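You operate a simulated robot arm through the tools that you are given. There is no shell and no other tool. Be economical: measure what you need, move in short steps, check, and stop when the job is done.

Carry out the task below with a simulated two-armed robot. There is one attempt and no reset: what you move stays moved.

TASK
Pick up the blue cone from the top of the wooden desk with one hand, pass it to the other hand and put it on the top of the pale wooden stand. Set down upright: blue cone.

Only the result counts: the job must be done as asked and must still hold three seconds after the hand-in. Knocking over, shifting, dropping, spilling or breaking anything else fails it.

THE ROBOT
Two 7-joint arms with two-finger parallel grippers on one trunk, on a base that drives. Base frame: it is fixed to the floor where the robot stands at the start and does not move with it; the origin is under the middle of the robot, x ahead of it, y to its left, z up. Readings come in cm, degrees, newtons and seconds.
The left shoulder is at the start at [2, 17, 115.3], the right one opposite. With the tool pointing down near the work surface each hand reaches from about 10 to 66 cm from the robot's upright axis, wherever it stands, measured 20 degrees to its own side. Places, roughly: blue cone (7x6x13 cm) [60, 0, 80]; top of the pale wooden stand [-180, -220, 80]. Payload 3.8 kg a hand.
The tool frame of a hand sits at the grasp point between the pads (the TCP): z along the fingers, y along the line on which they close. The tips reach 3 cm beyond it. Largest opening 11 cm; finger width 2, thickness 1; the body of the gripper, 4.8 by 11.2 cm, starts 5.5 cm behind the TCP.
Orientation is that of the tool frame in the base frame, as a unit quaternion [w, x, y, z]. With the fingers straight down and closing along the base's y, the tool's x points along the base's -x, its y along +y and its z along -z.

THE INTERFACE
- The arms move only by the tool send_rows. It takes "left_targets", "right_targets" or both (then of equal length, played together; a hand with none holds still); each is a list of rows, each a list of 6 numbers: the shift along the tool's x, y, z in cm, then the turn, a rotation vector about the tool's x, y, z in degrees. In form: [[dx, dy, dz, wx, wy, wz], ...]. A call has 1 to 8 rows; each row is the pose to reach, as a shift and turn from the pose commanded when the call began, along the tool's axes at that moment. "left_grip" and "right_grip" are, for a hand that has rows, the finger opening in cm, from 0 to 11, set as the call begins (left out, the last holds). Each row takes 0.2 s and may step no farther than 5 cm and 8.6 degrees from the row before; otherwise, or with a gripper value out of range, the whole call is refused. Where a pose cannot be reached the arm comes as near as it can. A force on the tool above 40 N (or 10 N above the force at the start of the call, whichever is more), or a blocked arm, ends the call early, and 0.2 s more pass. The fingers move at their own pace (about 7.2 cm/s each) and stop on an object; they squeeze with about 32 N. The grip force told is the motor's: it shows also when the fingers shut on nothing. Time passes only in rows, and 0.2 s behind the last, so rows that repeat a pose let the fingers close. The reply holds the time, the measured pose of the TCP, the force on the tool along the base axes, the opening and the grip force, in the units named above and with some noise, with the torque about the TCP (base axes, N m) and any sound that the robot's microphone picked up.
- Cameras (640 x 400 px; columns grow to the right, rows downward): "scene" is now at [10.44, -0.8, 130.31]; the picture's right is [-0.01, -1.00, 0.00], its down [-0.58, 0.01, -0.81] and it looks along [0.81, -0.01, -0.58] (base axes); focal length 279 px, centre (320, 200). "left" rides on the left gripper at [7.2, -1.7, -10.3] in its tool frame; the picture's right is [0.23, 0.97, 0.00], its down [-0.76, 0.18, -0.62] and it looks along [-0.61, 0.14, 0.78] (tool axes); focal length 222 px, centre (320, 200). "right" rides on the right gripper at [7.2, 1.7, -10.3] in its tool frame; the picture's right is [-0.23, 0.97, 0.00], its down [-0.76, -0.18, -0.62] and it looks along [-0.61, -0.14, 0.78] (tool axes); focal length 222 px, centre (320, 200). There is no depth. A picture from a camera that has moved, and an enlarged one, comes with that camera's place and axes in the base frame and with its lens. The place of the scene camera against the robot may be out by one fixed shift of up to 1.2 cm in any direction.
- camera(camera): a new picture of that camera. It takes no simulated time.
- lift_body(by): slides the trunk up (or, below 0, down) by that many cm; the arms and the scene camera ride with it, the base frame stays. It gives what a move gives, with no picture.
- roll_base(legs): drives the robot by 1 to 6 legs, each [ahead, turn to the left] in cm and degrees, along the robot's own axes; the way and the turn of a leg run together, so that a leg with both is an arc; at most 150 cm and 180 degrees a leg. The arms and the cameras ride along, it lands a little off, and it stops where it bumps. It gives what a move gives.
- pan_tilt(pan, tilt): turns the head with the scene camera to pan (to the left, within 80 degrees either way) and tilt (down, from -29 to 69), counted from straight ahead of the robot. It gives what a move gives.
- inspect(camera, box): a new picture of the part [left, top, right, bottom] of that camera's present view, enlarged. It takes no simulated time.
- close_job(): hands the job in; it is judged then, once.

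Work in short steps. Places have to be worked out from the pictures, the camera data and where the tool is seen: move nearer, look again, correct. Check each grasp and each placing, and mend what went wrong. You have 120 turns and 100 pictures in all, those below and enlarged ones among them. Open the grippers and draw the arms clear of the work before you hand the job in, unless the task says otherwise; then end with one line.

The tools are called after ">>>" by a JSON object that holds its "name" and its "arguments". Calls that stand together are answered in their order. send_rows: Moves the arms, as the interface text tells. Its arguments: {"type":"object","properties":{"left_targets":{"type":"array"},"left_grip":{"type":"number"},"right_targets":{"type":"array"},"right_grip":{"type":"number"}},"required":[]} The other tools are called the same way: lift_body (by) slides the trunk up or down; roll_base (legs) drives the base; pan_tilt (pan, tilt) turns the head that bears the scene camera; camera (camera) takes a picture; inspect (camera, box) takes an enlarged picture of a part of a camera's view; close_job () hands the job in.

At the start:

```text
time_s: 0.0
left_tool_pos: [47.34, 18.82, 106.33]
left_tool_rot: [0.0, 0.001, 1.0, 0.0]
left_contact_force: [0.9, -0.6, -0.9]
left_ft_torque: [0.02, 0.01, -0.02]
left_gripper_width: 11.02
left_finger_force: 0.1
right_tool_pos: [45.1, -18.42, 107.49]
right_tool_rot: [0.0, 0.0, 1.0, 0.0]
right_contact_force: [0.2, -0.1, 0.7]
right_ft_torque: [-0.04, 0.0, -0.01]
right_gripper_width: 11.03
right_finger_force: 0.0
trunk travel left (down, up): [-25.0, 32.0]
robot x, y, heading: [-0.27, -0.12, 0.1]
head pan, tilt: [-0.8, 35.5]
```

scene: 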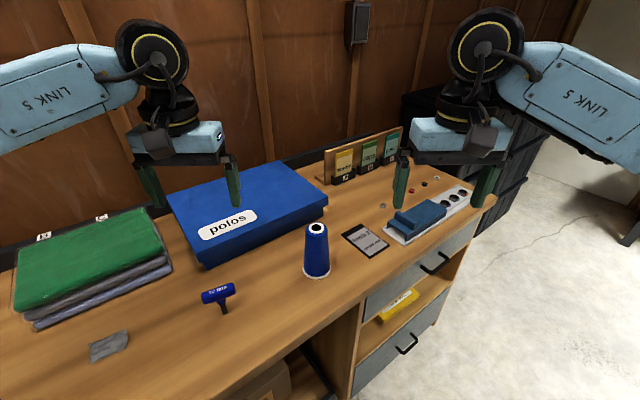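
right: 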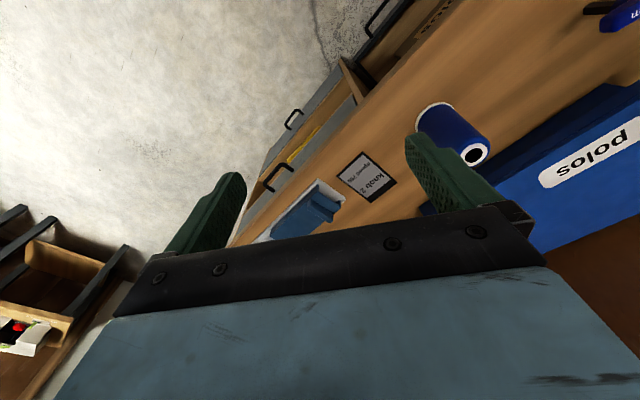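
left: 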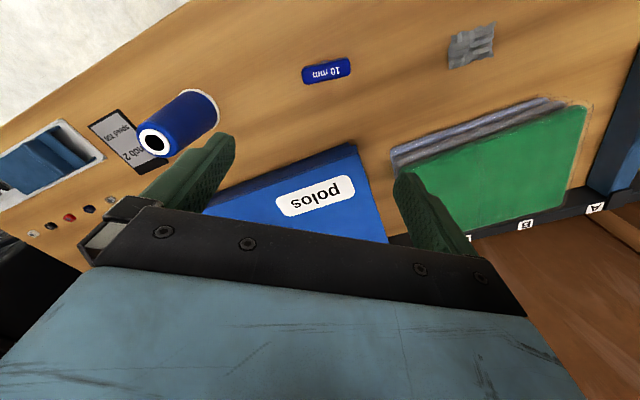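

The two wrist cameras put the cone's top near [56, 0, 91], so the desk is at about z = 78. I'll move the right hand above it, at z ≈ 102, and check.

>>> {"name": "send_rows", "arguments": {"right_targets": [[-2.2, 3.7, 0.5, 0, 0, 0], [-4.4, 7.4, 1, 0, 0, 0], [-6.5, 11, 2, 0, 0, 0], [-8.7, 14.7, 3, 0, 0, 0], [-10.9, 18.4, 4.5, 0, 0, 0], [-10.9, 18.4, 5.5, 0, 0, 0]], "right_grip": 11}}

>>> {"name": "camera", "arguments": {"camera": "right"}}

>>> {"name": "camera", "arguments": {"camera": "left"}}

>>> {"name": "camera", "arguments": {"camera": "scene"}}

```text
time_s: 1.4
left_tool_pos: [47.29, 18.71, 106.35]
left_tool_rot: [0.0, 0.0, 1.0, 0.0]
left_contact_force: [-0.3, 0.2, 0.0]
left_ft_torque: [0.02, 0.0, -0.02]
left_gripper_width: 11.0
left_finger_force: 0.1
right_tool_pos: [55.95, -0.16, 102.03]
right_tool_rot: [0.0, 0.0, 1.0, 0.0]
right_contact_force: [0.0, 0.0, -1.0]
right_ft_torque: [-0.01, -0.02, -0.01]
right_gripper_width: 11.02
right_finger_force: 0.0
trunk travel left (down, up): [-25.0, 32.0]
robot x, y, heading: [0.05, 0.09, -0.1]
head pan, tilt: [-0.8, 35.5]
```

```text
96 pictures are left
camera right: at [48.79, 1.65, 112.23], right [0.23, 0.97, 0.0], down [0.76, -0.18, 0.62], along [0.61, -0.14, -0.78], focal length 222 px, centre (320, 200)
```

right: 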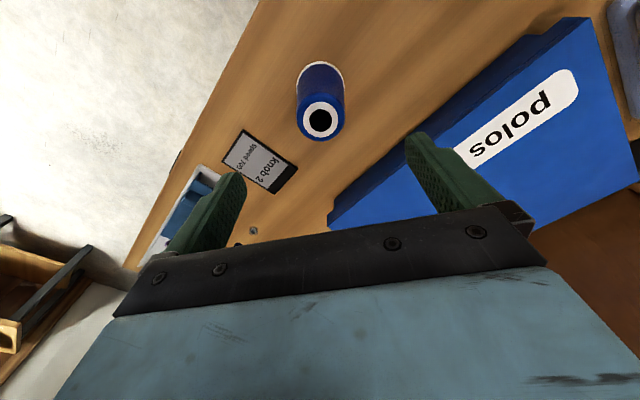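

```text
95 pictures are left
camera left: at [40.09, 17.06, 116.69], right [-0.23, 0.97, 0.0], down [0.76, 0.18, 0.62], along [0.61, 0.14, -0.78], focal length 222 px, centre (320, 200)
```

left: 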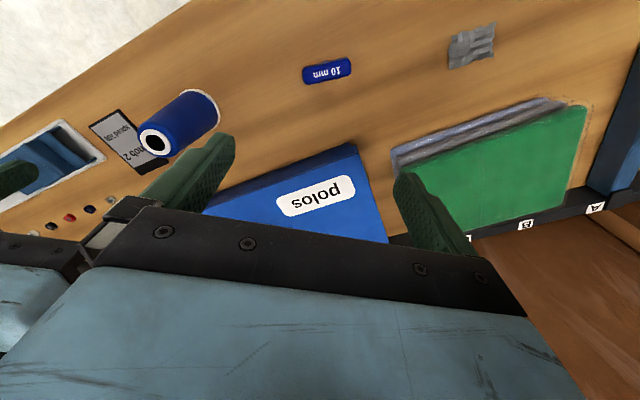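

```text
94 pictures are left
camera scene: at [10.44, -0.89, 130.31], right [-0.01, -1.0, 0.0], down [-0.58, 0.01, -0.81], along [0.81, -0.01, -0.58], focal length 279 px, centre (320, 200)
```

scene: 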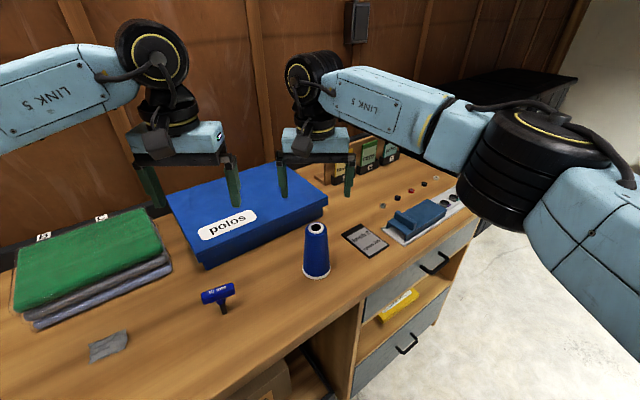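

The cone's top is now at about [55.8, 0.1], right below the hand. I go down 13.3 cm so that only the upper part is gripped.

>>> {"name": "send_rows", "arguments": {"right_targets": [[0.1, 0.2, 3.5, 0, 0, 0], [0.1, 0.2, 7, 0, 0, 0], [0.1, 0.2, 9.5, 0, 0, 0], [0.1, 0.2, 11.5, 0, 0, 0], [0.1, 0.2, 13.3, 0, 0, 0]]}}

>>> {"name": "camera", "arguments": {"camera": "right"}}

>>> {"name": "camera", "arguments": {"camera": "left"}}

```text
time_s: 2.6
left_tool_pos: [47.22, 18.74, 106.28]
left_tool_rot: [0.0, 0.0, 1.0, -0.001]
left_contact_force: [0.2, 0.6, -0.1]
left_ft_torque: [-0.03, 0.0, -0.02]
left_gripper_width: 11.04
left_finger_force: 0.0
right_tool_pos: [55.79, 0.11, 88.61]
right_tool_rot: [-0.001, 0.0, 1.0, 0.0]
right_contact_force: [0.8, -0.3, 0.1]
right_ft_torque: [0.03, 0.01, 0.03]
right_gripper_width: 11.0
right_finger_force: 0.0
trunk travel left (down, up): [-25.0, 32.0]
robot x, y, heading: [-0.17, 0.17, -0.2]
head pan, tilt: [-0.8, 35.5]
```

```text
93 pictures are left
camera right: at [48.62, 1.9, 98.81], right [0.23, 0.97, 0.0], down [0.76, -0.18, 0.62], along [0.61, -0.14, -0.78], focal length 222 px, centre (320, 200)
```

right: 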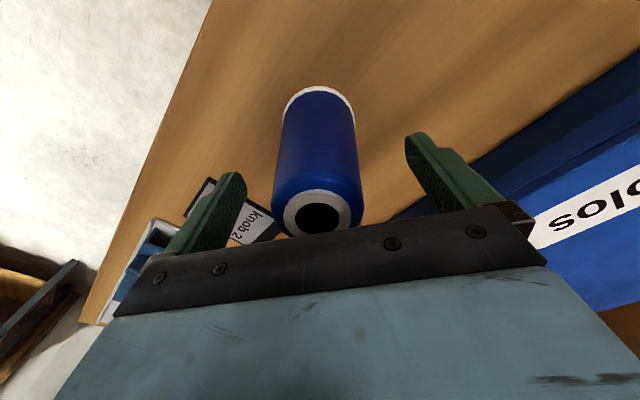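

```text
92 pictures are left
camera left: at [40.1, 17.16, 116.67], right [-0.23, 0.97, 0.0], down [0.76, 0.18, 0.62], along [0.61, 0.14, -0.78], focal length 222 px, centre (320, 200)
```

left: 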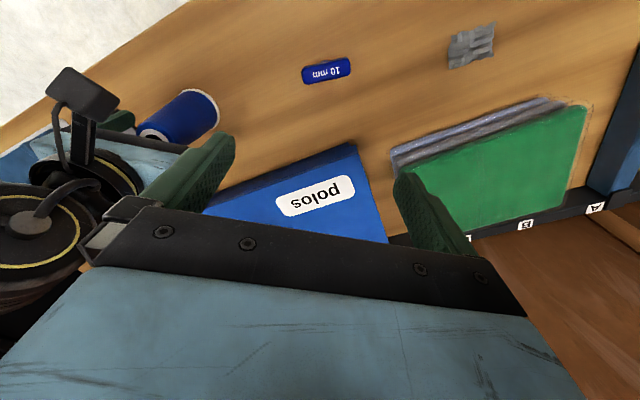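

The cone is centred between the fingers, so I close the grip.

>>> {"name": "send_rows", "arguments": {"right_targets": [[0, 0, 0, 0, 0, 0], [0, 0, 0, 0, 0, 0], [0, 0, 0, 0, 0, 0], [0, 0, 0, 0, 0, 0], [0, 0, 0, 0, 0, 0]], "right_grip": 0}}

>>> {"name": "camera", "arguments": {"camera": "right"}}

```text
time_s: 3.8
left_tool_pos: [47.45, 18.77, 106.36]
left_tool_rot: [0.0, 0.0, 1.0, 0.001]
left_contact_force: [-0.3, -0.5, 0.3]
left_ft_torque: [0.03, -0.04, -0.02]
left_gripper_width: 11.02
left_finger_force: 0.0
right_tool_pos: [55.74, 0.19, 88.59]
right_tool_rot: [0.0, 0.0, 1.0, 0.0]
right_contact_force: [0.0, 0.5, -0.2]
right_ft_torque: [0.03, 0.0, 0.04]
right_gripper_width: 4.93
right_finger_force: 32.1
trunk travel left (down, up): [-25.0, 32.0]
robot x, y, heading: [0.04, 0.12, 0.2]
head pan, tilt: [-0.8, 35.5]
```

```text
91 pictures are left
camera right: at [48.61, 1.91, 98.86], right [0.23, 0.97, 0.0], down [0.76, -0.18, 0.62], along [0.61, -0.14, -0.78], focal length 222 px, centre (320, 200)
```

right: 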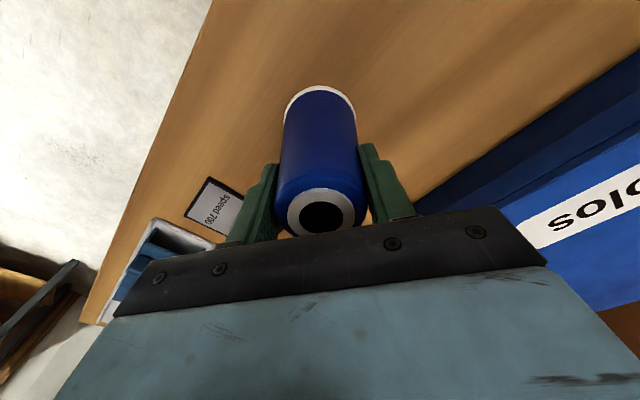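

The grip holds at 4.93 cm with 32 N. I lift straight up about 24 cm, to z ≈ 113.

>>> {"name": "send_rows", "arguments": {"right_targets": [[0, 0, -1.5, 0, 0, 0], [0, 0, -4, 0, 0, 0], [0, 0, -7.5, 0, 0, 0], [0, 0, -11, 0, 0, 0], [1, 0, -14.5, 0, 0, 0], [3, 0, -18, 0, 0, 0], [6, 0, -21, 0, 0, 0], [9, 0, -24, 0, 0, 0]]}}

>>> {"name": "camera", "arguments": {"camera": "scene"}}

```text
time_s: 5.6
left_tool_pos: [47.24, 18.82, 106.43]
left_tool_rot: [0.0, 0.0, 1.0, 0.0]
left_contact_force: [0.7, -0.3, 0.1]
left_ft_torque: [-0.03, 0.01, -0.03]
left_gripper_width: 11.0
left_finger_force: 0.0
right_tool_pos: [46.8, 0.09, 112.83]
right_tool_rot: [0.001, 0.0, 1.0, 0.0]
right_contact_force: [-0.6, 0.8, -1.3]
right_ft_torque: [-0.04, -0.01, 0.01]
right_gripper_width: 4.89
right_finger_force: 32.2
trunk travel left (down, up): [-25.0, 32.0]
robot x, y, heading: [0.18, -0.14, -0.2]
head pan, tilt: [-0.8, 35.5]
```

```text
90 pictures are left
camera scene: at [10.39, -0.8, 130.32], right [-0.01, -1.0, 0.0], down [-0.58, 0.01, -0.81], along [0.81, -0.01, -0.58], focal length 279 px, centre (320, 200)
```

scene: 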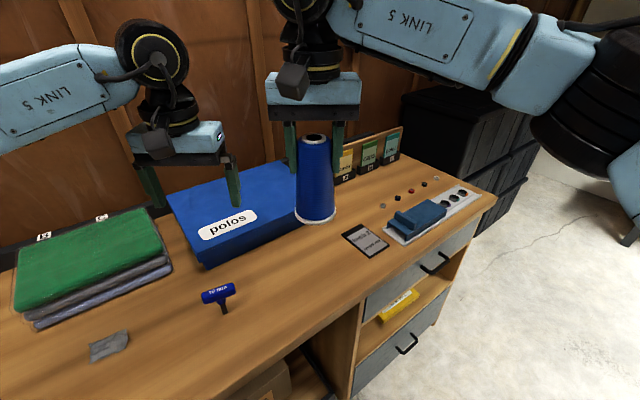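

The cone is held upright. Now I yaw both hands in mirror image so they can face each other, the cameras turning outward and the left hand moving aside.

>>> {"name": "send_rows", "arguments": {"right_targets": [[0, 0, 0, 0, 0, -8], [0, 0, 0, 0, 0, -16], [0, 0, 0, 0, 0, -24], [0, 0, 0, 0, 0, -32], [0, 0, 0, 0, 0, -40], [0, 0, 0, 0, 0, -48], [0, 0, 0, 0, 0, -56], [0, 0, 0, 0, 0, -64]], "left_targets": [[0, 1, 0, 0, 0, 8], [0, 2, 0, 0, 0, 16], [0, 3, 0, 0, 0, 24], [0, 4, 0, 0, 0, 32], [0, 5, 0, 0, 0, 40], [0, 6, 0, 0, 0, 48], [0, 6, 0, 0, 0, 56], [0, 6, 0, 0, 0, 64]]}}

>>> {"name": "camera", "arguments": {"camera": "scene"}}

```text
time_s: 7.4
left_tool_pos: [47.29, 23.96, 106.43]
left_tool_rot: [0.0, 0.372, 0.928, 0.0]
left_contact_force: [-0.8, -0.1, 0.0]
left_ft_torque: [0.02, -0.02, -0.02]
left_gripper_width: 11.01
left_finger_force: 0.0
left hand out of reach, approached as far as the arm can: row 6, 7, 8
right_tool_pos: [46.87, 0.04, 112.72]
right_tool_rot: [0.0, -0.5, 0.866, 0.0]
right_contact_force: [-0.9, 0.3, -0.8]
right_ft_torque: [-0.02, 0.02, -0.04]
right_gripper_width: 4.85
right_finger_force: 32.5
right hand out of reach, approached as far as the arm can: row 8
trunk travel left (down, up): [-25.0, 32.0]
robot x, y, heading: [0.36, -0.19, 0.3]
head pan, tilt: [-0.8, 35.5]
```

```text
89 pictures are left
camera scene: at [10.45, -0.81, 130.31], right [-0.01, -1.0, 0.0], down [-0.58, 0.01, -0.81], along [0.81, -0.01, -0.58], focal length 279 px, centre (320, 200)
```

scene: 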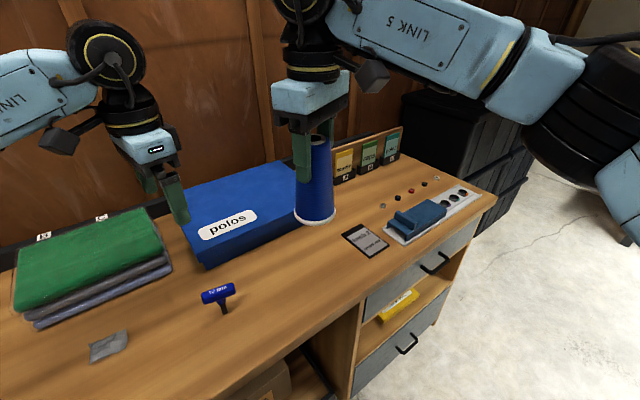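

The left yaw stops at about −44° and the right at 60°. A better layout is the giver at yaw 0 and the left tilted 60° from vertical, coming in from behind-left and low. I turn the giver back and tilt the left.

>>> {"name": "send_rows", "arguments": {"right_targets": [[0, 0, -0.5, 0, 0, 8], [0, 0, -1, 0, 0, 16], [0, 0, -1.5, 0, 0, 24], [0, 0, -2, 0, 0, 32], [0, 0, -2, 0, 0, 40], [0, 0, -2, 0, 0, 48], [0, 0, -2, 0, 0, 56], [0, 0, -2, 0, 0, 60]], "left_targets": [[0, 0, 0, 0, -7.5, 0], [0, 0, 0, 0, -15, 0], [0, 0, 0, 0, -22.5, 0], [0, 0, 0, 0, -30, 0], [0, 0, 0, 0, -37.5, 0], [0, 0, 0, 0, -45, 0], [0, 0, 0, 0, -52.5, 0], [0, 0, 0, 0, -60, 0]]}}

>>> {"name": "camera", "arguments": {"camera": "scene"}}

```text
time_s: 9.2
left_tool_pos: [47.08, 23.42, 106.25]
left_tool_rot: [0.439, 0.327, 0.819, -0.175]
left_contact_force: [-0.3, 0.4, 0.0]
left_ft_torque: [-0.04, 0.03, 0.01]
left_gripper_width: 10.98
left_finger_force: 0.1
left hand out of reach, approached as far as the arm can: row 5, 6, 7, 8
right_tool_pos: [46.85, 0.15, 114.65]
right_tool_rot: [0.0, 0.001, 1.0, -0.001]
right_contact_force: [-0.2, 0.2, -2.2]
right_ft_torque: [0.02, -0.01, -0.01]
right_gripper_width: 4.84
right_finger_force: 32.1
trunk travel left (down, up): [-25.0, 32.0]
robot x, y, heading: [0.24, -0.02, -0.6]
head pan, tilt: [-0.8, 35.5]
```

```text
88 pictures are left
camera scene: at [10.43, -0.78, 130.31], right [-0.01, -1.0, 0.0], down [-0.58, 0.01, -0.81], along [0.81, -0.01, -0.58], focal length 279 px, centre (320, 200)
```

scene: 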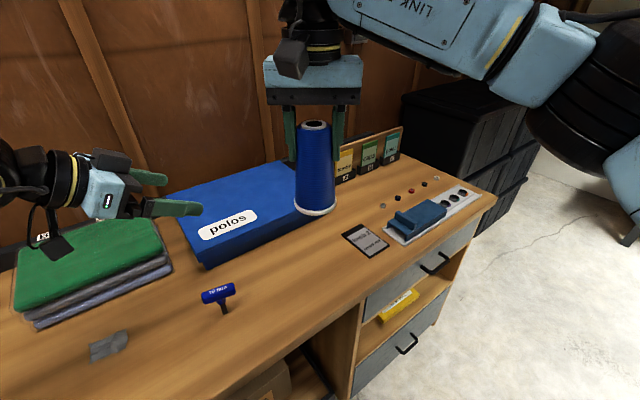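

The left now points along azimuth −43°, tilted 56°. I bring it to a pre-handover pose 14 cm behind-left of the cone, at low-grip height.

>>> {"name": "send_rows", "arguments": {"left_targets": [[-0.5, -3.4, 0, 0, 0, 0], [-1, -6.8, -0.1, 0, 0, 0], [-1.6, -10.2, -0.2, 0, 0, 0], [-2.1, -13.6, -0.3, 0, 0, 0], [-2.65, -17, -0.4, 0, 0, 0]], "left_grip": 11}}

>>> {"name": "camera", "arguments": {"camera": "scene"}}

>>> {"name": "camera", "arguments": {"camera": "left"}}

```text
time_s: 10.4
left_tool_pos: [38.01, 10.05, 109.01]
left_tool_rot: [0.438, 0.327, 0.819, -0.175]
left_contact_force: [0.6, 0.1, 0.0]
left_ft_torque: [0.03, 0.0, -0.01]
left_gripper_width: 10.99
left_finger_force: 0.0
left hand out of reach, approached as far as the arm can: row 5
right_tool_pos: [46.92, 0.01, 114.66]
right_tool_rot: [0.001, -0.001, 1.0, -0.001]
right_contact_force: [0.7, 0.5, -2.2]
right_ft_torque: [0.01, 0.03, 0.02]
right_gripper_width: 4.83
right_finger_force: 32.2
trunk travel left (down, up): [-25.0, 32.0]
robot x, y, heading: [-0.1, 0.2, -0.0]
head pan, tilt: [-0.8, 35.5]
```

```text
87 pictures are left
camera scene: at [10.5, -0.89, 130.31], right [-0.01, -1.0, 0.0], down [-0.58, 0.01, -0.81], along [0.81, -0.01, -0.58], focal length 279 px, centre (320, 200)
```

scene: 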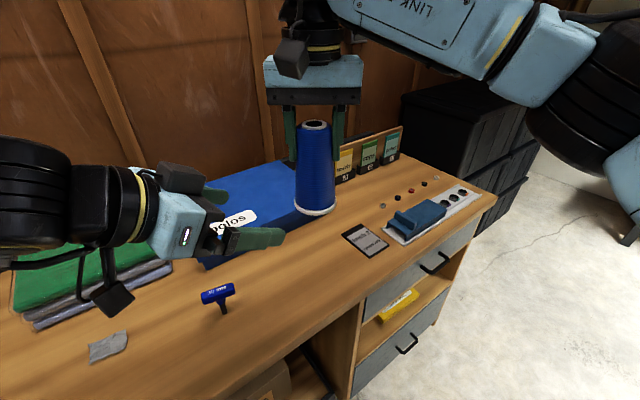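

```text
86 pictures are left
camera left: at [27.7, 17.57, 108.7], right [0.58, 0.79, -0.19], down [0.05, 0.19, 0.98], along [0.81, -0.58, 0.07], focal length 222 px, centre (320, 200)
```

left: 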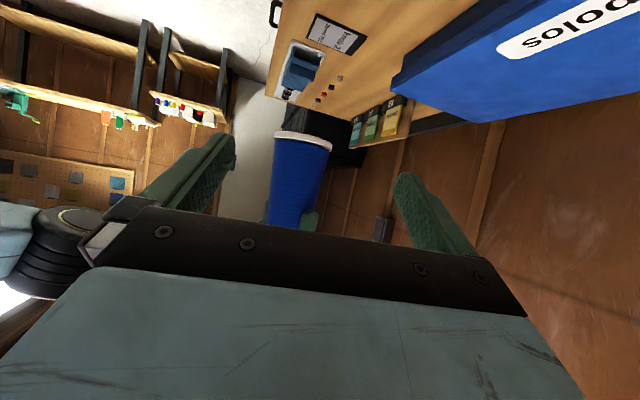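

The cone's base reads z ≈ 104.1 and its axis (46.9, 0), as expected. I go two thirds of the way in horizontally, correcting sideways first.

>>> {"name": "send_rows", "arguments": {"left_targets": [[-0.5, -1.1, 0.8, 0, 0, 0], [-2, -1.1, 3.2, 0, 0, 0], [-3.6, -1.1, 5.8, 0, 0, 0]]}}

>>> {"name": "camera", "arguments": {"camera": "left"}}

>>> {"name": "camera", "arguments": {"camera": "scene"}}

```text
time_s: 11.2
left_tool_pos: [42.09, 4.71, 108.62]
left_tool_rot: [0.438, 0.327, 0.819, -0.174]
left_contact_force: [0.0, -0.2, -0.2]
left_ft_torque: [0.01, 0.0, 0.03]
left_gripper_width: 11.0
left_finger_force: 0.1
right_tool_pos: [46.96, 0.19, 114.69]
right_tool_rot: [0.0, 0.0, 1.0, 0.0]
right_contact_force: [0.3, 0.4, -1.7]
right_ft_torque: [0.0, 0.01, -0.04]
right_gripper_width: 4.81
right_finger_force: 31.8
trunk travel left (down, up): [-25.0, 32.0]
robot x, y, heading: [0.43, 0.3, 0.2]
head pan, tilt: [-0.8, 35.5]
```

```text
85 pictures are left
camera left: at [31.84, 12.1, 108.42], right [0.58, 0.79, -0.19], down [0.05, 0.19, 0.98], along [0.81, -0.58, 0.07], focal length 222 px, centre (320, 200)
```

left: 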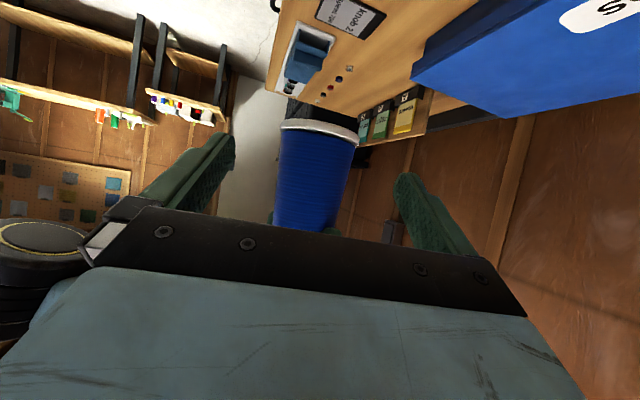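

```text
84 pictures are left
camera scene: at [10.5, -0.87, 130.3], right [-0.01, -1.0, 0.0], down [-0.58, 0.01, -0.81], along [0.81, -0.01, -0.58], focal length 279 px, centre (320, 200)
```

scene: 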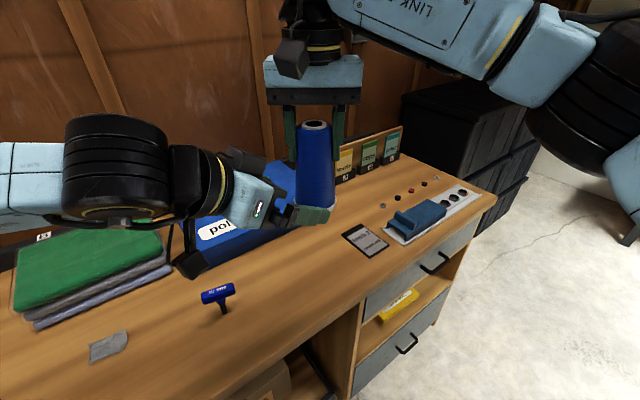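

The cone is centred between the left fingers. I complete the approach by about 6 cm.

>>> {"name": "send_rows", "arguments": {"left_targets": [[-1.1, 0, 1.7, 0, 0, 0], [-2.2, 0, 3.4, 0, 0, 0], [-3.2, 0, 5.0, 0, 0, 0]]}}

>>> {"name": "camera", "arguments": {"camera": "left"}}

>>> {"name": "inspect", "arguments": {"camera": "scene", "box": [200, 20, 400, 260]}}

```text
time_s: 12.0
left_tool_pos: [46.39, 0.62, 108.48]
left_tool_rot: [0.438, 0.327, 0.819, -0.174]
left_contact_force: [-1.8, -1.1, -0.5]
left_ft_torque: [-0.05, -0.06, 0.01]
left_gripper_width: 11.01
left_finger_force: 0.0
right_tool_pos: [46.89, 0.02, 114.71]
right_tool_rot: [0.0, 0.001, 1.0, 0.0]
right_contact_force: [0.8, 0.1, -1.7]
right_ft_torque: [-0.03, 0.01, -0.07]
right_gripper_width: 4.79
right_finger_force: 31.5
trunk travel left (down, up): [-25.0, 32.0]
robot x, y, heading: [-0.29, 0.26, -0.0]
head pan, tilt: [-0.8, 35.5]
```

```text
83 pictures are left
camera left: at [36.2, 7.99, 108.24], right [0.58, 0.79, -0.19], down [0.05, 0.19, 0.98], along [0.81, -0.58, 0.07], focal length 222 px, centre (320, 200)
```

left: 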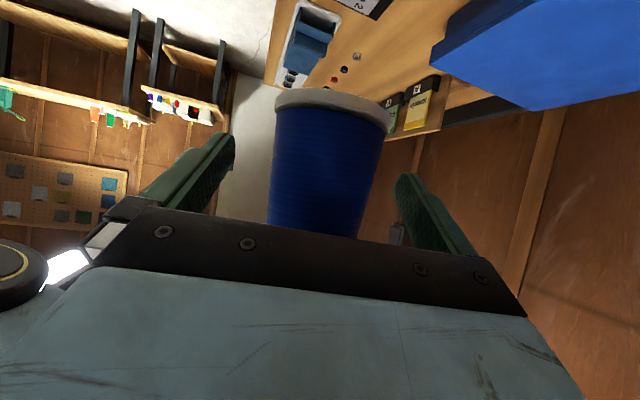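

```text
1.67 times, centred on (300, 140) of scene
camera zoom: at [10.49, -0.84, 130.31], right [-0.01, -1.0, 0.0], down [-0.58, 0.01, -0.81], along [0.81, -0.01, -0.58], focal length 464 px, centre (353, 300)
```

zoom: 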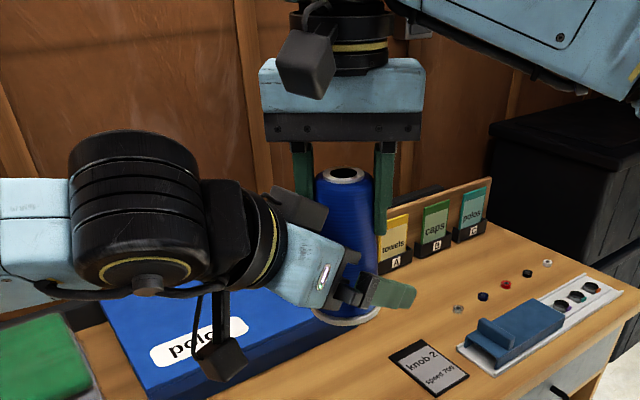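

The left fingers straddle the cone's lower part below the right fingers. I close the left grip.

>>> {"name": "send_rows", "arguments": {"left_targets": [[0, 0, 0, 0, 0, 0], [0, 0, 0, 0, 0, 0], [0, 0, 0, 0, 0, 0], [0, 0, 0, 0, 0, 0], [0, 0, 0, 0, 0, 0]], "left_grip": 0}}

>>> {"name": "camera", "arguments": {"camera": "left"}}

```text
time_s: 13.2
left_tool_pos: [46.39, 0.54, 108.53]
left_tool_rot: [0.439, 0.327, 0.819, -0.174]
left_contact_force: [-1.8, -0.1, 0.9]
left_ft_torque: [-0.11, -0.12, -0.57]
left_gripper_width: 6.08
left_finger_force: 32.0
right_tool_pos: [46.87, 0.04, 114.72]
right_tool_rot: [0.0, 0.0, 1.0, 0.0]
right_contact_force: [1.3, 0.7, -1.6]
right_ft_torque: [0.13, -0.07, 0.57]
right_gripper_width: 4.77
right_finger_force: 32.3
trunk travel left (down, up): [-25.0, 32.0]
robot x, y, heading: [0.14, -0.13, 0.1]
head pan, tilt: [-0.8, 35.5]
```

```text
81 pictures are left
camera left: at [36.16, 8.05, 108.24], right [0.58, 0.79, -0.19], down [0.05, 0.19, 0.98], along [0.81, -0.58, 0.07], focal length 222 px, centre (320, 200)
```

left: 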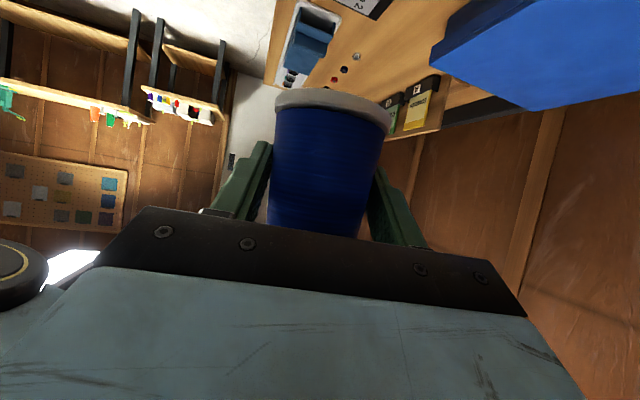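

The left holds with 32 N at 6.08 cm. I open the right only partly, to 6 cm, so its finger stays clear of the left palm, then draw it straight up.

>>> {"name": "send_rows", "arguments": {"right_targets": [[0, 0, 0, 0, 0, 0], [0, 0, 0, 0, 0, 0], [0, 0, -1.5, 0, 0, 0], [0, 0, -4, 0, 0, 0], [0, 0, -7, 0, 0, 0], [0, 0, -10, 0, 0, 0]], "right_grip": 6}}

>>> {"name": "camera", "arguments": {"camera": "scene"}}

>>> {"name": "camera", "arguments": {"camera": "left"}}

```text
time_s: 14.6
left_tool_pos: [46.42, 0.55, 108.58]
left_tool_rot: [0.438, 0.327, 0.819, -0.175]
left_contact_force: [-0.6, 0.1, 0.2]
left_ft_torque: [0.03, -0.01, 0.02]
left_gripper_width: 6.05
left_finger_force: 32.1
right_tool_pos: [46.73, 0.17, 124.78]
right_tool_rot: [0.0, 0.0, 1.0, 0.0]
right_contact_force: [0.3, 0.1, 0.5]
right_ft_torque: [-0.03, 0.01, 0.01]
right_gripper_width: 6.02
right_finger_force: 0.1
trunk travel left (down, up): [-25.0, 32.0]
robot x, y, heading: [0.31, -0.11, -0.1]
head pan, tilt: [-0.8, 35.5]
```

```text
80 pictures are left
camera scene: at [10.38, -0.77, 130.32], right [-0.01, -1.0, 0.0], down [-0.58, 0.01, -0.81], along [0.81, -0.01, -0.58], focal length 279 px, centre (320, 200)
```

scene: 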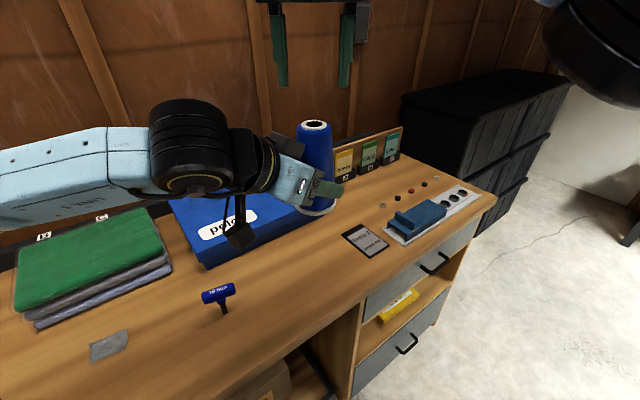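

```text
79 pictures are left
camera left: at [36.11, 8.08, 108.26], right [0.58, 0.79, -0.19], down [0.05, 0.19, 0.98], along [0.81, -0.58, 0.07], focal length 222 px, centre (320, 200)
```

left: 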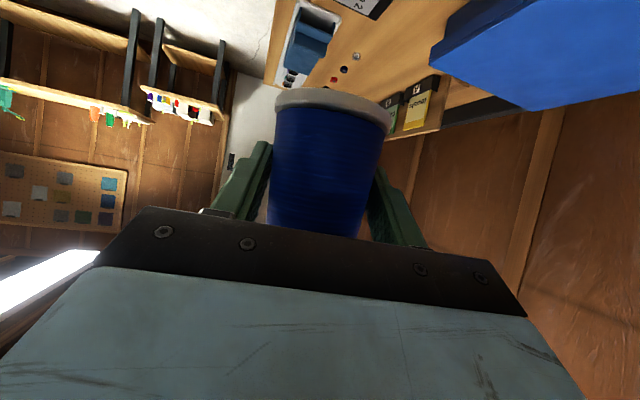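

Handover succeeded; the left alone holds the cone. I draw the right arm back to its side, then look around to the right.

>>> {"name": "send_rows", "arguments": {"right_targets": [[0, -4.5, 0, 0, 0, 0], [1, -9, 1, 0, 0, 0], [4, -12.5, 2, 0, 0, 0], [7, -16, 3, 0, 0, 0], [10, -19, 4, 0, 0, 0], [13, -22, 5, 0, 0, 0]]}}

>>> {"name": "pan_tilt", "arguments": {"pan": -78, "tilt": 20}}

>>> {"name": "camera", "arguments": {"camera": "scene"}}

>>> {"name": "pan_tilt", "arguments": {"pan": 0, "tilt": 60}}

>>> {"name": "camera", "arguments": {"camera": "scene"}}

```text
time_s: 16.0
left_tool_pos: [46.38, 0.4, 108.61]
left_tool_rot: [0.439, 0.327, 0.819, -0.174]
left_contact_force: [-0.2, -0.1, 0.4]
left_ft_torque: [0.0, 0.02, 0.0]
left_gripper_width: 6.05
left_finger_force: 32.1
right_tool_pos: [33.67, -22.11, 119.58]
right_tool_rot: [0.0, 0.001, 1.0, 0.0]
right_contact_force: [-0.7, 0.2, 0.2]
right_ft_torque: [0.0, -0.02, -0.03]
right_gripper_width: 5.99
right_finger_force: 0.1
trunk travel left (down, up): [-25.0, 32.0]
robot x, y, heading: [-0.22, 0.05, -0.2]
head pan, tilt: [-0.8, 35.5]
```

```text
time_s: 17.5
left_tool_pos: [46.39, 0.62, 108.49]
left_tool_rot: [0.439, 0.326, 0.819, -0.175]
left_contact_force: [-0.2, -0.2, -0.2]
left_ft_torque: [0.02, 0.02, 0.01]
left_gripper_width: 6.05
left_finger_force: 32.3
right_tool_pos: [33.77, -21.85, 119.76]
right_tool_rot: [0.0, 0.0, 1.0, 0.0]
right_contact_force: [1.2, -0.9, -0.5]
right_ft_torque: [-0.02, 0.01, 0.0]
right_gripper_width: 6.0
right_finger_force: 0.1
trunk travel left (down, up): [-25.0, 32.0]
robot x, y, heading: [0.01, 0.15, 0.1]
head pan, tilt: [-78.0, 20.0]
```

```text
78 pictures are left
camera scene: at [3.61, -9.78, 132.77], right [-0.98, -0.21, 0.0], down [-0.07, 0.33, -0.94], along [0.2, -0.92, -0.34], focal length 279 px, centre (320, 200)
```

scene: 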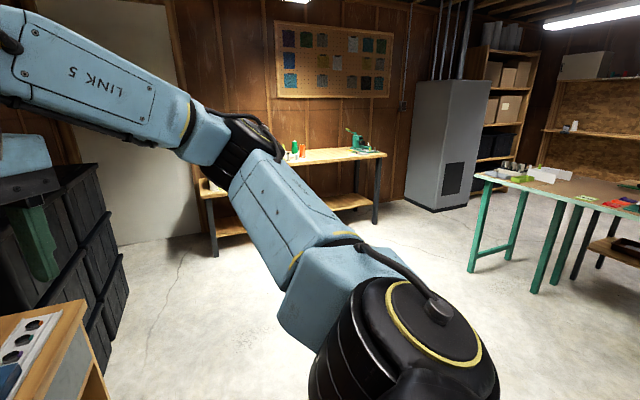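

```text
time_s: 19.0
left_tool_pos: [46.41, 0.58, 108.61]
left_tool_rot: [0.439, 0.326, 0.819, -0.174]
left_contact_force: [0.0, 0.2, 0.4]
left_ft_torque: [0.03, 0.03, 0.0]
left_gripper_width: 6.01
left_finger_force: 31.8
right_tool_pos: [33.88, -21.92, 119.75]
right_tool_rot: [-0.001, 0.0, 1.0, 0.0]
right_contact_force: [0.8, -0.5, 0.3]
right_ft_torque: [-0.01, 0.0, 0.02]
right_gripper_width: 6.04
right_finger_force: 0.0
trunk travel left (down, up): [-25.0, 32.0]
robot x, y, heading: [-0.02, -0.17, 0.1]
head pan, tilt: [0.0, 60.0]
```

```text
77 pictures are left
camera scene: at [8.34, -0.68, 126.96], right [0.0, -1.0, 0.0], down [-0.87, 0.0, -0.5], along [0.5, 0.0, -0.87], focal length 279 px, centre (320, 200)
```

scene: 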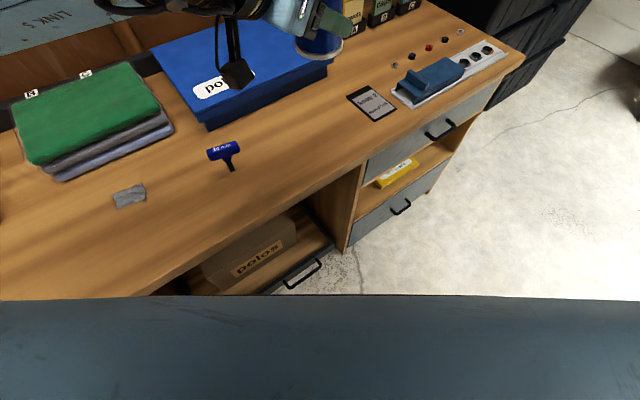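

The path to the right is open floor, with a green-legged bench at y ≲ −208. I back up 15 cm from the desk, turn right, and look for the stand.

>>> {"name": "roll_base", "arguments": {"legs": [[-15, 0], [0, -90]]}}

>>> {"name": "pan_tilt", "arguments": {"pan": -40, "tilt": 20}}

>>> {"name": "camera", "arguments": {"camera": "scene"}}

>>> {"name": "camera", "arguments": {"camera": "left"}}

```text
time_s: 24.2
left_tool_pos: [-14.6, -46.38, 108.43]
left_tool_rot: [0.186, 0.811, 0.345, -0.434]
left_contact_force: [0.8, 0.0, 1.1]
left_ft_torque: [-0.01, -0.02, 0.04]
left_gripper_width: 5.99
left_finger_force: 32.6
right_tool_pos: [-37.12, -33.56, 119.73]
right_tool_rot: [0.0, 0.71, 0.704, 0.0]
right_contact_force: [-0.5, -0.4, -0.3]
right_ft_torque: [0.0, -0.01, -0.03]
right_gripper_width: 5.99
right_finger_force: 0.0
trunk travel left (down, up): [-25.0, 32.0]
robot x, y, heading: [-15.01, 0.21, -90.7]
head pan, tilt: [0.0, 60.0]
```

```text
time_s: 25.3
left_tool_pos: [-14.72, -46.43, 108.38]
left_tool_rot: [0.184, 0.812, 0.345, -0.434]
left_contact_force: [0.2, -0.3, -0.4]
left_ft_torque: [0.03, 0.0, 0.0]
left_gripper_width: 5.98
left_finger_force: 33.0
right_tool_pos: [-37.2, -33.7, 119.68]
right_tool_rot: [0.0, 0.711, 0.704, 0.0]
right_contact_force: [1.1, 0.4, 0.2]
right_ft_torque: [0.0, 0.0, -0.01]
right_gripper_width: 6.02
right_finger_force: 0.0
trunk travel left (down, up): [-25.0, 32.0]
robot x, y, heading: [-14.77, -0.28, -90.3]
head pan, tilt: [-40.0, 20.0]
```

```text
76 pictures are left
camera scene: at [-21.42, -9.86, 132.77], right [-0.76, 0.65, 0.0], down [0.22, 0.26, -0.94], along [-0.61, -0.71, -0.34], focal length 279 px, centre (320, 200)
```

scene: 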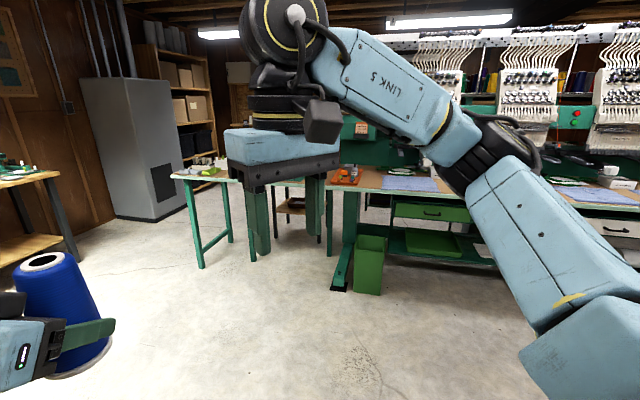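

```text
75 pictures are left
camera left: at [-7.19, -36.13, 108.23], right [0.79, -0.59, -0.19], down [0.19, -0.05, 0.98], along [-0.58, -0.81, 0.07], focal length 222 px, centre (320, 200)
```

left: 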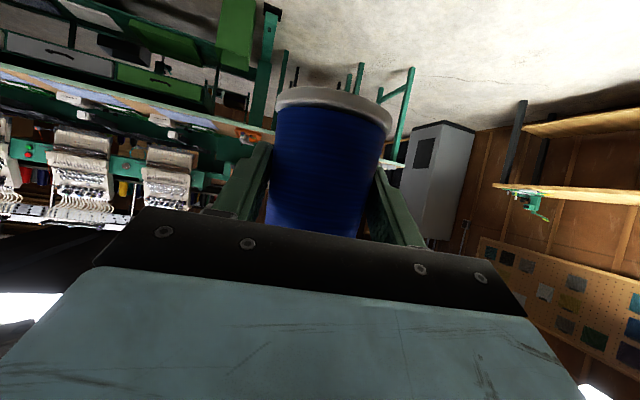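

The stand's rough place is hidden behind the right gripper. I turn the robot to face it (heading about −127°) and look straight ahead.

>>> {"name": "roll_base", "arguments": {"legs": [[0, -36]]}}

>>> {"name": "pan_tilt", "arguments": {"pan": 0, "tilt": 18}}

>>> {"name": "camera", "arguments": {"camera": "scene"}}

>>> {"name": "inspect", "arguments": {"camera": "scene", "box": [220, 90, 420, 215]}}

```text
time_s: 27.4
left_tool_pos: [-42.24, -37.58, 108.54]
left_tool_rot: [0.04, 0.879, 0.075, -0.47]
left_contact_force: [-0.3, 0.1, 0.0]
left_ft_torque: [0.0, -0.04, -0.01]
left_gripper_width: 5.95
left_finger_force: 31.6
right_tool_pos: [-52.64, -13.96, 119.72]
right_tool_rot: [0.0, 0.894, 0.448, 0.0]
right_contact_force: [0.1, 0.5, 0.6]
right_ft_torque: [-0.02, -0.02, -0.03]
right_gripper_width: 6.0
right_finger_force: 0.0
trunk travel left (down, up): [-25.0, 32.0]
robot x, y, heading: [-14.98, -0.05, -126.5]
head pan, tilt: [-40.0, 20.0]
```

```text
time_s: 28.5
left_tool_pos: [-42.19, -37.63, 108.59]
left_tool_rot: [0.041, 0.879, 0.077, -0.469]
left_contact_force: [-0.7, -0.3, -0.2]
left_ft_torque: [0.02, 0.02, 0.01]
left_gripper_width: 5.98
left_finger_force: 32.1
right_tool_pos: [-52.63, -14.01, 119.68]
right_tool_rot: [0.0, 0.894, 0.448, 0.0]
right_contact_force: [0.0, 0.0, 0.9]
right_ft_torque: [-0.03, -0.01, 0.04]
right_gripper_width: 6.03
right_finger_force: 0.0
trunk travel left (down, up): [-25.0, 32.0]
robot x, y, heading: [-14.9, 0.27, -126.6]
head pan, tilt: [0.0, 18.0]
```

```text
74 pictures are left
camera scene: at [-22.18, -9.85, 133.1], right [-0.8, 0.6, 0.0], down [0.18, 0.25, -0.95], along [-0.57, -0.76, -0.31], focal length 279 px, centre (320, 200)
```

scene: 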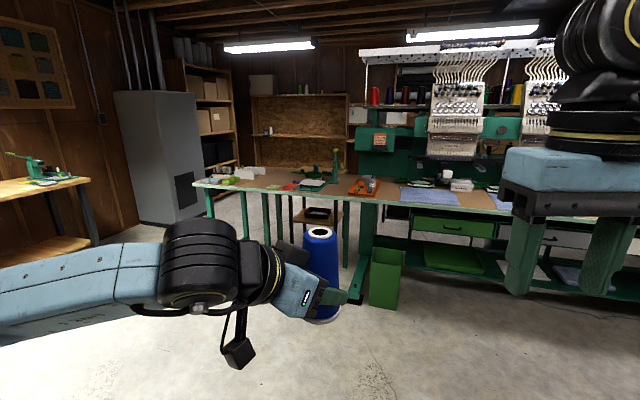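

```text
3.20 times, centred on (320, 152) of scene
camera zoom: at [-22.18, -9.85, 133.1], right [-0.8, 0.6, 0.0], down [0.18, 0.25, -0.95], along [-0.57, -0.76, -0.31], focal length 892 px, centre (320, 352)
```

zoom: 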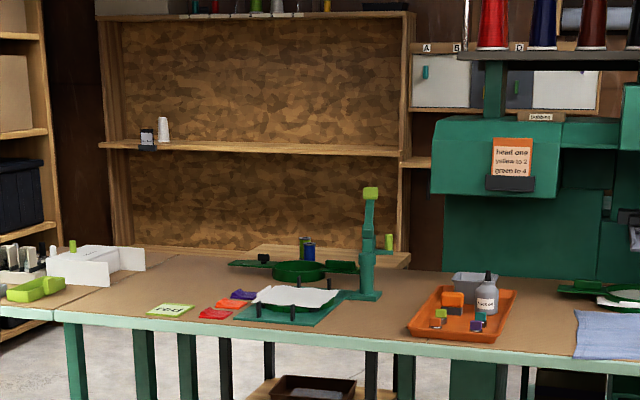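

The stand appears to be behind the green-legged table: pale top with spools on it, with a lower shelf and tray. I must go around the table's left end through the aisle, so I drive towards the aisle and look again.

>>> {"name": "roll_base", "arguments": {"legs": [[0, 38], [150, 0], [0, -25]]}}

>>> {"name": "camera", "arguments": {"camera": "scene"}}

```text
time_s: 38.9
left_tool_pos: [-29.87, -191.8, 108.51]
left_tool_rot: [0.095, 0.865, 0.176, -0.461]
left_contact_force: [0.0, 0.6, -0.3]
left_ft_torque: [-0.02, 0.0, -0.02]
left_gripper_width: 5.85
left_finger_force: 31.9
right_tool_pos: [-45.39, -171.14, 119.73]
right_tool_rot: [0.0, 0.837, 0.547, 0.0]
right_contact_force: [0.0, 0.3, -0.1]
right_ft_torque: [-0.04, 0.0, 0.0]
right_gripper_width: 6.02
right_finger_force: 0.0
trunk travel left (down, up): [-25.0, 32.0]
robot x, y, heading: [-11.59, -149.13, -113.5]
head pan, tilt: [0.0, 18.0]
```

```text
72 pictures are left
camera scene: at [-16.72, -160.16, 133.1], right [-0.92, 0.4, 0.0], down [0.12, 0.28, -0.95], along [-0.38, -0.87, -0.31], focal length 279 px, centre (320, 200)
```

scene: 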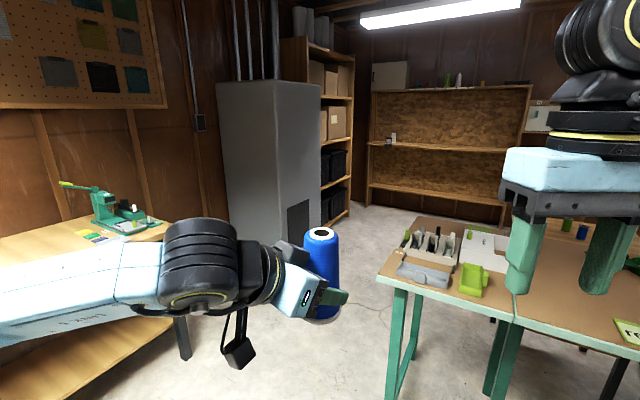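

The aisle between the table's end and the grey cabinet is about 1 m wide, and there is open floor behind the table. I drive to the aisle's mouth and line up with it.

>>> {"name": "roll_base", "arguments": {"legs": [[0, 19], [97, 0], [0, -50]]}}

>>> {"name": "pan_tilt", "arguments": {"pan": 0, "tilt": 30}}

>>> {"name": "camera", "arguments": {"camera": "scene"}}

>>> {"name": "camera", "arguments": {"camera": "left"}}

```text
time_s: 47.3
left_tool_pos: [-56.72, -273.77, 108.43]
left_tool_rot: [-0.031, 0.88, -0.06, -0.47]
left_contact_force: [1.0, 1.2, 0.3]
left_ft_torque: [-0.02, -0.02, 0.0]
left_gripper_width: 5.74
left_finger_force: 31.8
right_tool_pos: [-59.71, -248.14, 119.75]
right_tool_rot: [0.0, 0.952, 0.307, 0.0]
right_contact_force: [-0.6, -0.3, 0.1]
right_ft_torque: [-0.06, 0.01, 0.02]
right_gripper_width: 6.01
right_finger_force: 0.1
trunk travel left (down, up): [-25.0, 32.0]
robot x, y, heading: [-19.86, -245.94, -144.4]
head pan, tilt: [0.0, 18.0]
```

```text
time_s: 48.0
left_tool_pos: [-56.77, -273.77, 108.46]
left_tool_rot: [-0.031, 0.88, -0.059, -0.469]
left_contact_force: [-0.2, 1.2, -0.7]
left_ft_torque: [-0.01, 0.0, -0.03]
left_gripper_width: 5.72
left_finger_force: 31.9
right_tool_pos: [-59.59, -248.1, 119.88]
right_tool_rot: [0.0, 0.952, 0.307, 0.0]
right_contact_force: [-0.8, 0.1, -0.6]
right_ft_torque: [0.0, -0.01, 0.03]
right_gripper_width: 6.02
right_finger_force: 0.1
trunk travel left (down, up): [-25.0, 32.0]
robot x, y, heading: [-19.43, -246.5, -144.2]
head pan, tilt: [0.0, 30.0]
```

```text
71 pictures are left
camera scene: at [-28.9, -253.38, 131.17], right [-0.58, 0.81, 0.0], down [0.41, 0.29, -0.87], along [-0.7, -0.51, -0.5], focal length 279 px, centre (320, 200)
```

scene: 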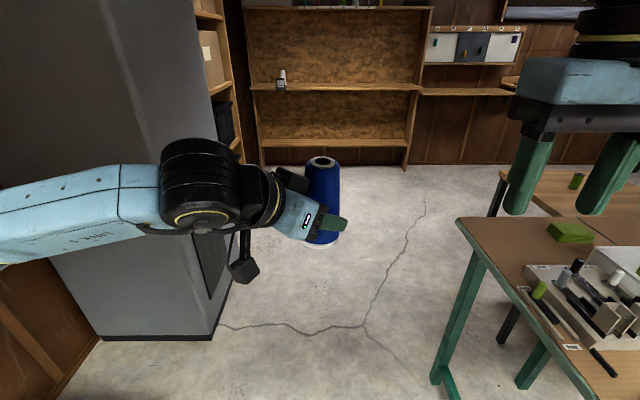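

```text
70 pictures are left
camera left: at [-43.97, -273.72, 108.21], right [-0.01, -0.98, -0.19], down [0.07, -0.19, 0.98], along [-1.0, -0.01, 0.07], focal length 222 px, centre (320, 200)
```

left: 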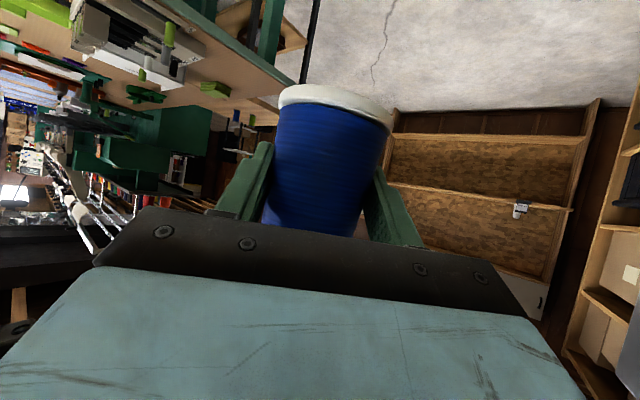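

The aisle is about ±50 cm around my centreline. I check how far the left elbow sticks out before driving through.

>>> {"name": "pan_tilt", "arguments": {"pan": 70, "tilt": 30}}

>>> {"name": "camera", "arguments": {"camera": "scene"}}

>>> {"name": "pan_tilt", "arguments": {"pan": -60, "tilt": 30}}

>>> {"name": "camera", "arguments": {"camera": "scene"}}

```text
time_s: 49.4
left_tool_pos: [-56.78, -273.82, 108.51]
left_tool_rot: [-0.031, 0.88, -0.058, -0.47]
left_contact_force: [0.2, 0.5, 0.8]
left_ft_torque: [0.0, 0.01, 0.01]
left_gripper_width: 5.74
left_finger_force: 31.8
right_tool_pos: [-59.66, -248.07, 119.66]
right_tool_rot: [0.001, 0.952, 0.306, 0.0]
right_contact_force: [-0.2, 1.1, 0.4]
right_ft_torque: [-0.02, 0.01, 0.0]
right_gripper_width: 6.0
right_finger_force: 0.0
trunk travel left (down, up): [-25.0, 32.0]
robot x, y, heading: [-19.58, -246.19, -144.1]
head pan, tilt: [70.0, 30.0]
```

```text
69 pictures are left
camera scene: at [-19.11, -256.8, 131.17], right [-0.96, -0.27, 0.0], down [-0.14, 0.48, -0.87], along [0.23, -0.83, -0.5], focal length 279 px, centre (320, 200)
```

scene: 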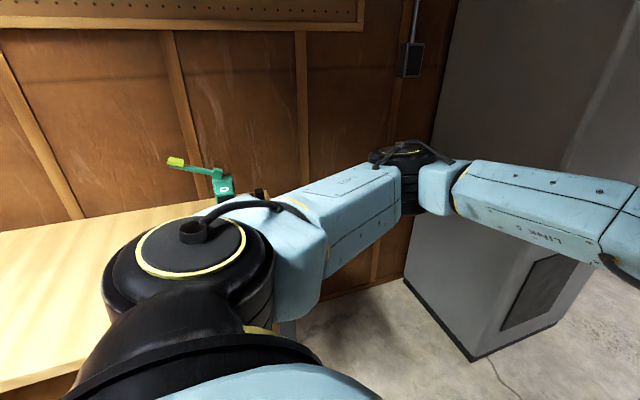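

```text
time_s: 51.5
left_tool_pos: [-56.8, -273.81, 108.43]
left_tool_rot: [-0.031, 0.88, -0.059, -0.47]
left_contact_force: [0.1, 0.2, -0.2]
left_ft_torque: [0.01, 0.01, -0.01]
left_gripper_width: 5.7
left_finger_force: 31.7
right_tool_pos: [-59.64, -248.2, 119.77]
right_tool_rot: [0.0, 0.952, 0.306, -0.001]
right_contact_force: [-0.4, 0.2, 0.9]
right_ft_torque: [-0.01, -0.01, 0.01]
right_gripper_width: 5.99
right_finger_force: 0.1
trunk travel left (down, up): [-25.0, 32.0]
robot x, y, heading: [-19.45, -246.24, -144.2]
head pan, tilt: [-60.0, 30.0]
```

```text
68 pictures are left
camera scene: at [-29.81, -244.39, 131.17], right [0.41, 0.91, 0.0], down [0.46, -0.2, -0.87], along [-0.79, 0.36, -0.5], focal length 279 px, centre (320, 200)
```

scene: 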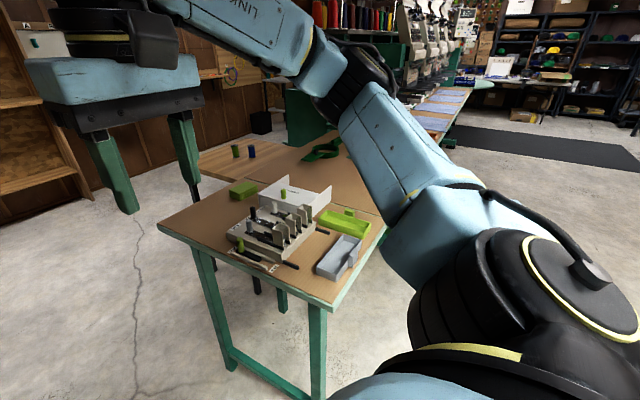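

The left elbow reaches about 50 cm to the left, too tight for going straight. I go 40 cm in, then angle 8° right, which gives clearance to the cabinet, and pass the table's corner.

>>> {"name": "roll_base", "arguments": {"legs": [[40, 0], [0, -8], [35, 0]]}}

>>> {"name": "camera", "arguments": {"camera": "scene"}}

>>> {"name": "pan_tilt", "arguments": {"pan": 40, "tilt": 30}}

>>> {"name": "camera", "arguments": {"camera": "scene"}}

```text
time_s: 56.5
left_tool_pos: [-123.34, -308.19, 108.41]
left_tool_rot: [-0.063, 0.874, -0.119, -0.467]
left_contact_force: [0.8, 0.0, -0.8]
left_ft_torque: [0.0, -0.01, -0.03]
left_gripper_width: 5.61
left_finger_force: 31.9
right_tool_pos: [-122.66, -282.43, 119.74]
right_tool_rot: [-0.001, 0.97, 0.242, 0.0]
right_contact_force: [0.2, 0.0, 0.4]
right_ft_torque: [-0.02, 0.01, 0.03]
right_gripper_width: 6.02
right_finger_force: 0.1
trunk travel left (down, up): [-25.0, 32.0]
robot x, y, heading: [-82.26, -285.58, -152.5]
head pan, tilt: [-60.0, 30.0]
```

```text
67 pictures are left
camera scene: at [-92.54, -282.74, 131.16], right [0.53, 0.85, 0.0], down [0.42, -0.26, -0.87], along [-0.73, 0.46, -0.5], focal length 279 px, centre (320, 200)
```

scene: 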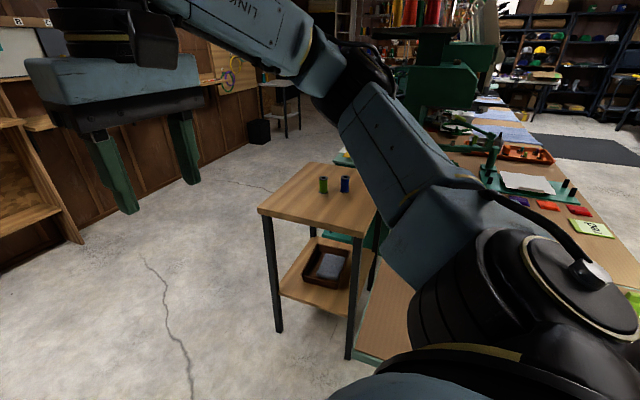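

```text
time_s: 58.3
left_tool_pos: [-123.19, -308.27, 108.51]
left_tool_rot: [-0.063, 0.874, -0.118, -0.466]
left_contact_force: [0.3, -0.6, -0.5]
left_ft_torque: [-0.03, -0.01, -0.02]
left_gripper_width: 5.63
left_finger_force: 32.4
right_tool_pos: [-122.57, -282.28, 119.76]
right_tool_rot: [-0.001, 0.97, 0.241, 0.0]
right_contact_force: [0.6, -0.7, 1.1]
right_ft_torque: [-0.02, 0.02, -0.02]
right_gripper_width: 6.04
right_finger_force: 0.0
trunk travel left (down, up): [-25.0, 32.0]
robot x, y, heading: [-82.6, -285.81, -152.0]
head pan, tilt: [40.0, 30.0]
```

```text
66 pictures are left
camera scene: at [-88.19, -295.89, 131.17], right [-0.93, 0.37, 0.0], down [0.19, 0.46, -0.87], along [-0.32, -0.8, -0.5], focal length 279 px, centre (320, 200)
```

scene: 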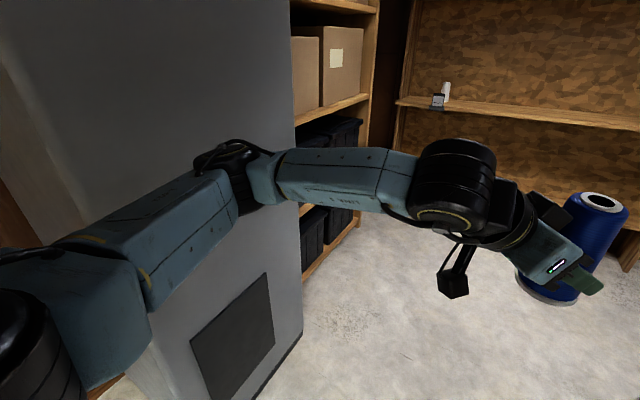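

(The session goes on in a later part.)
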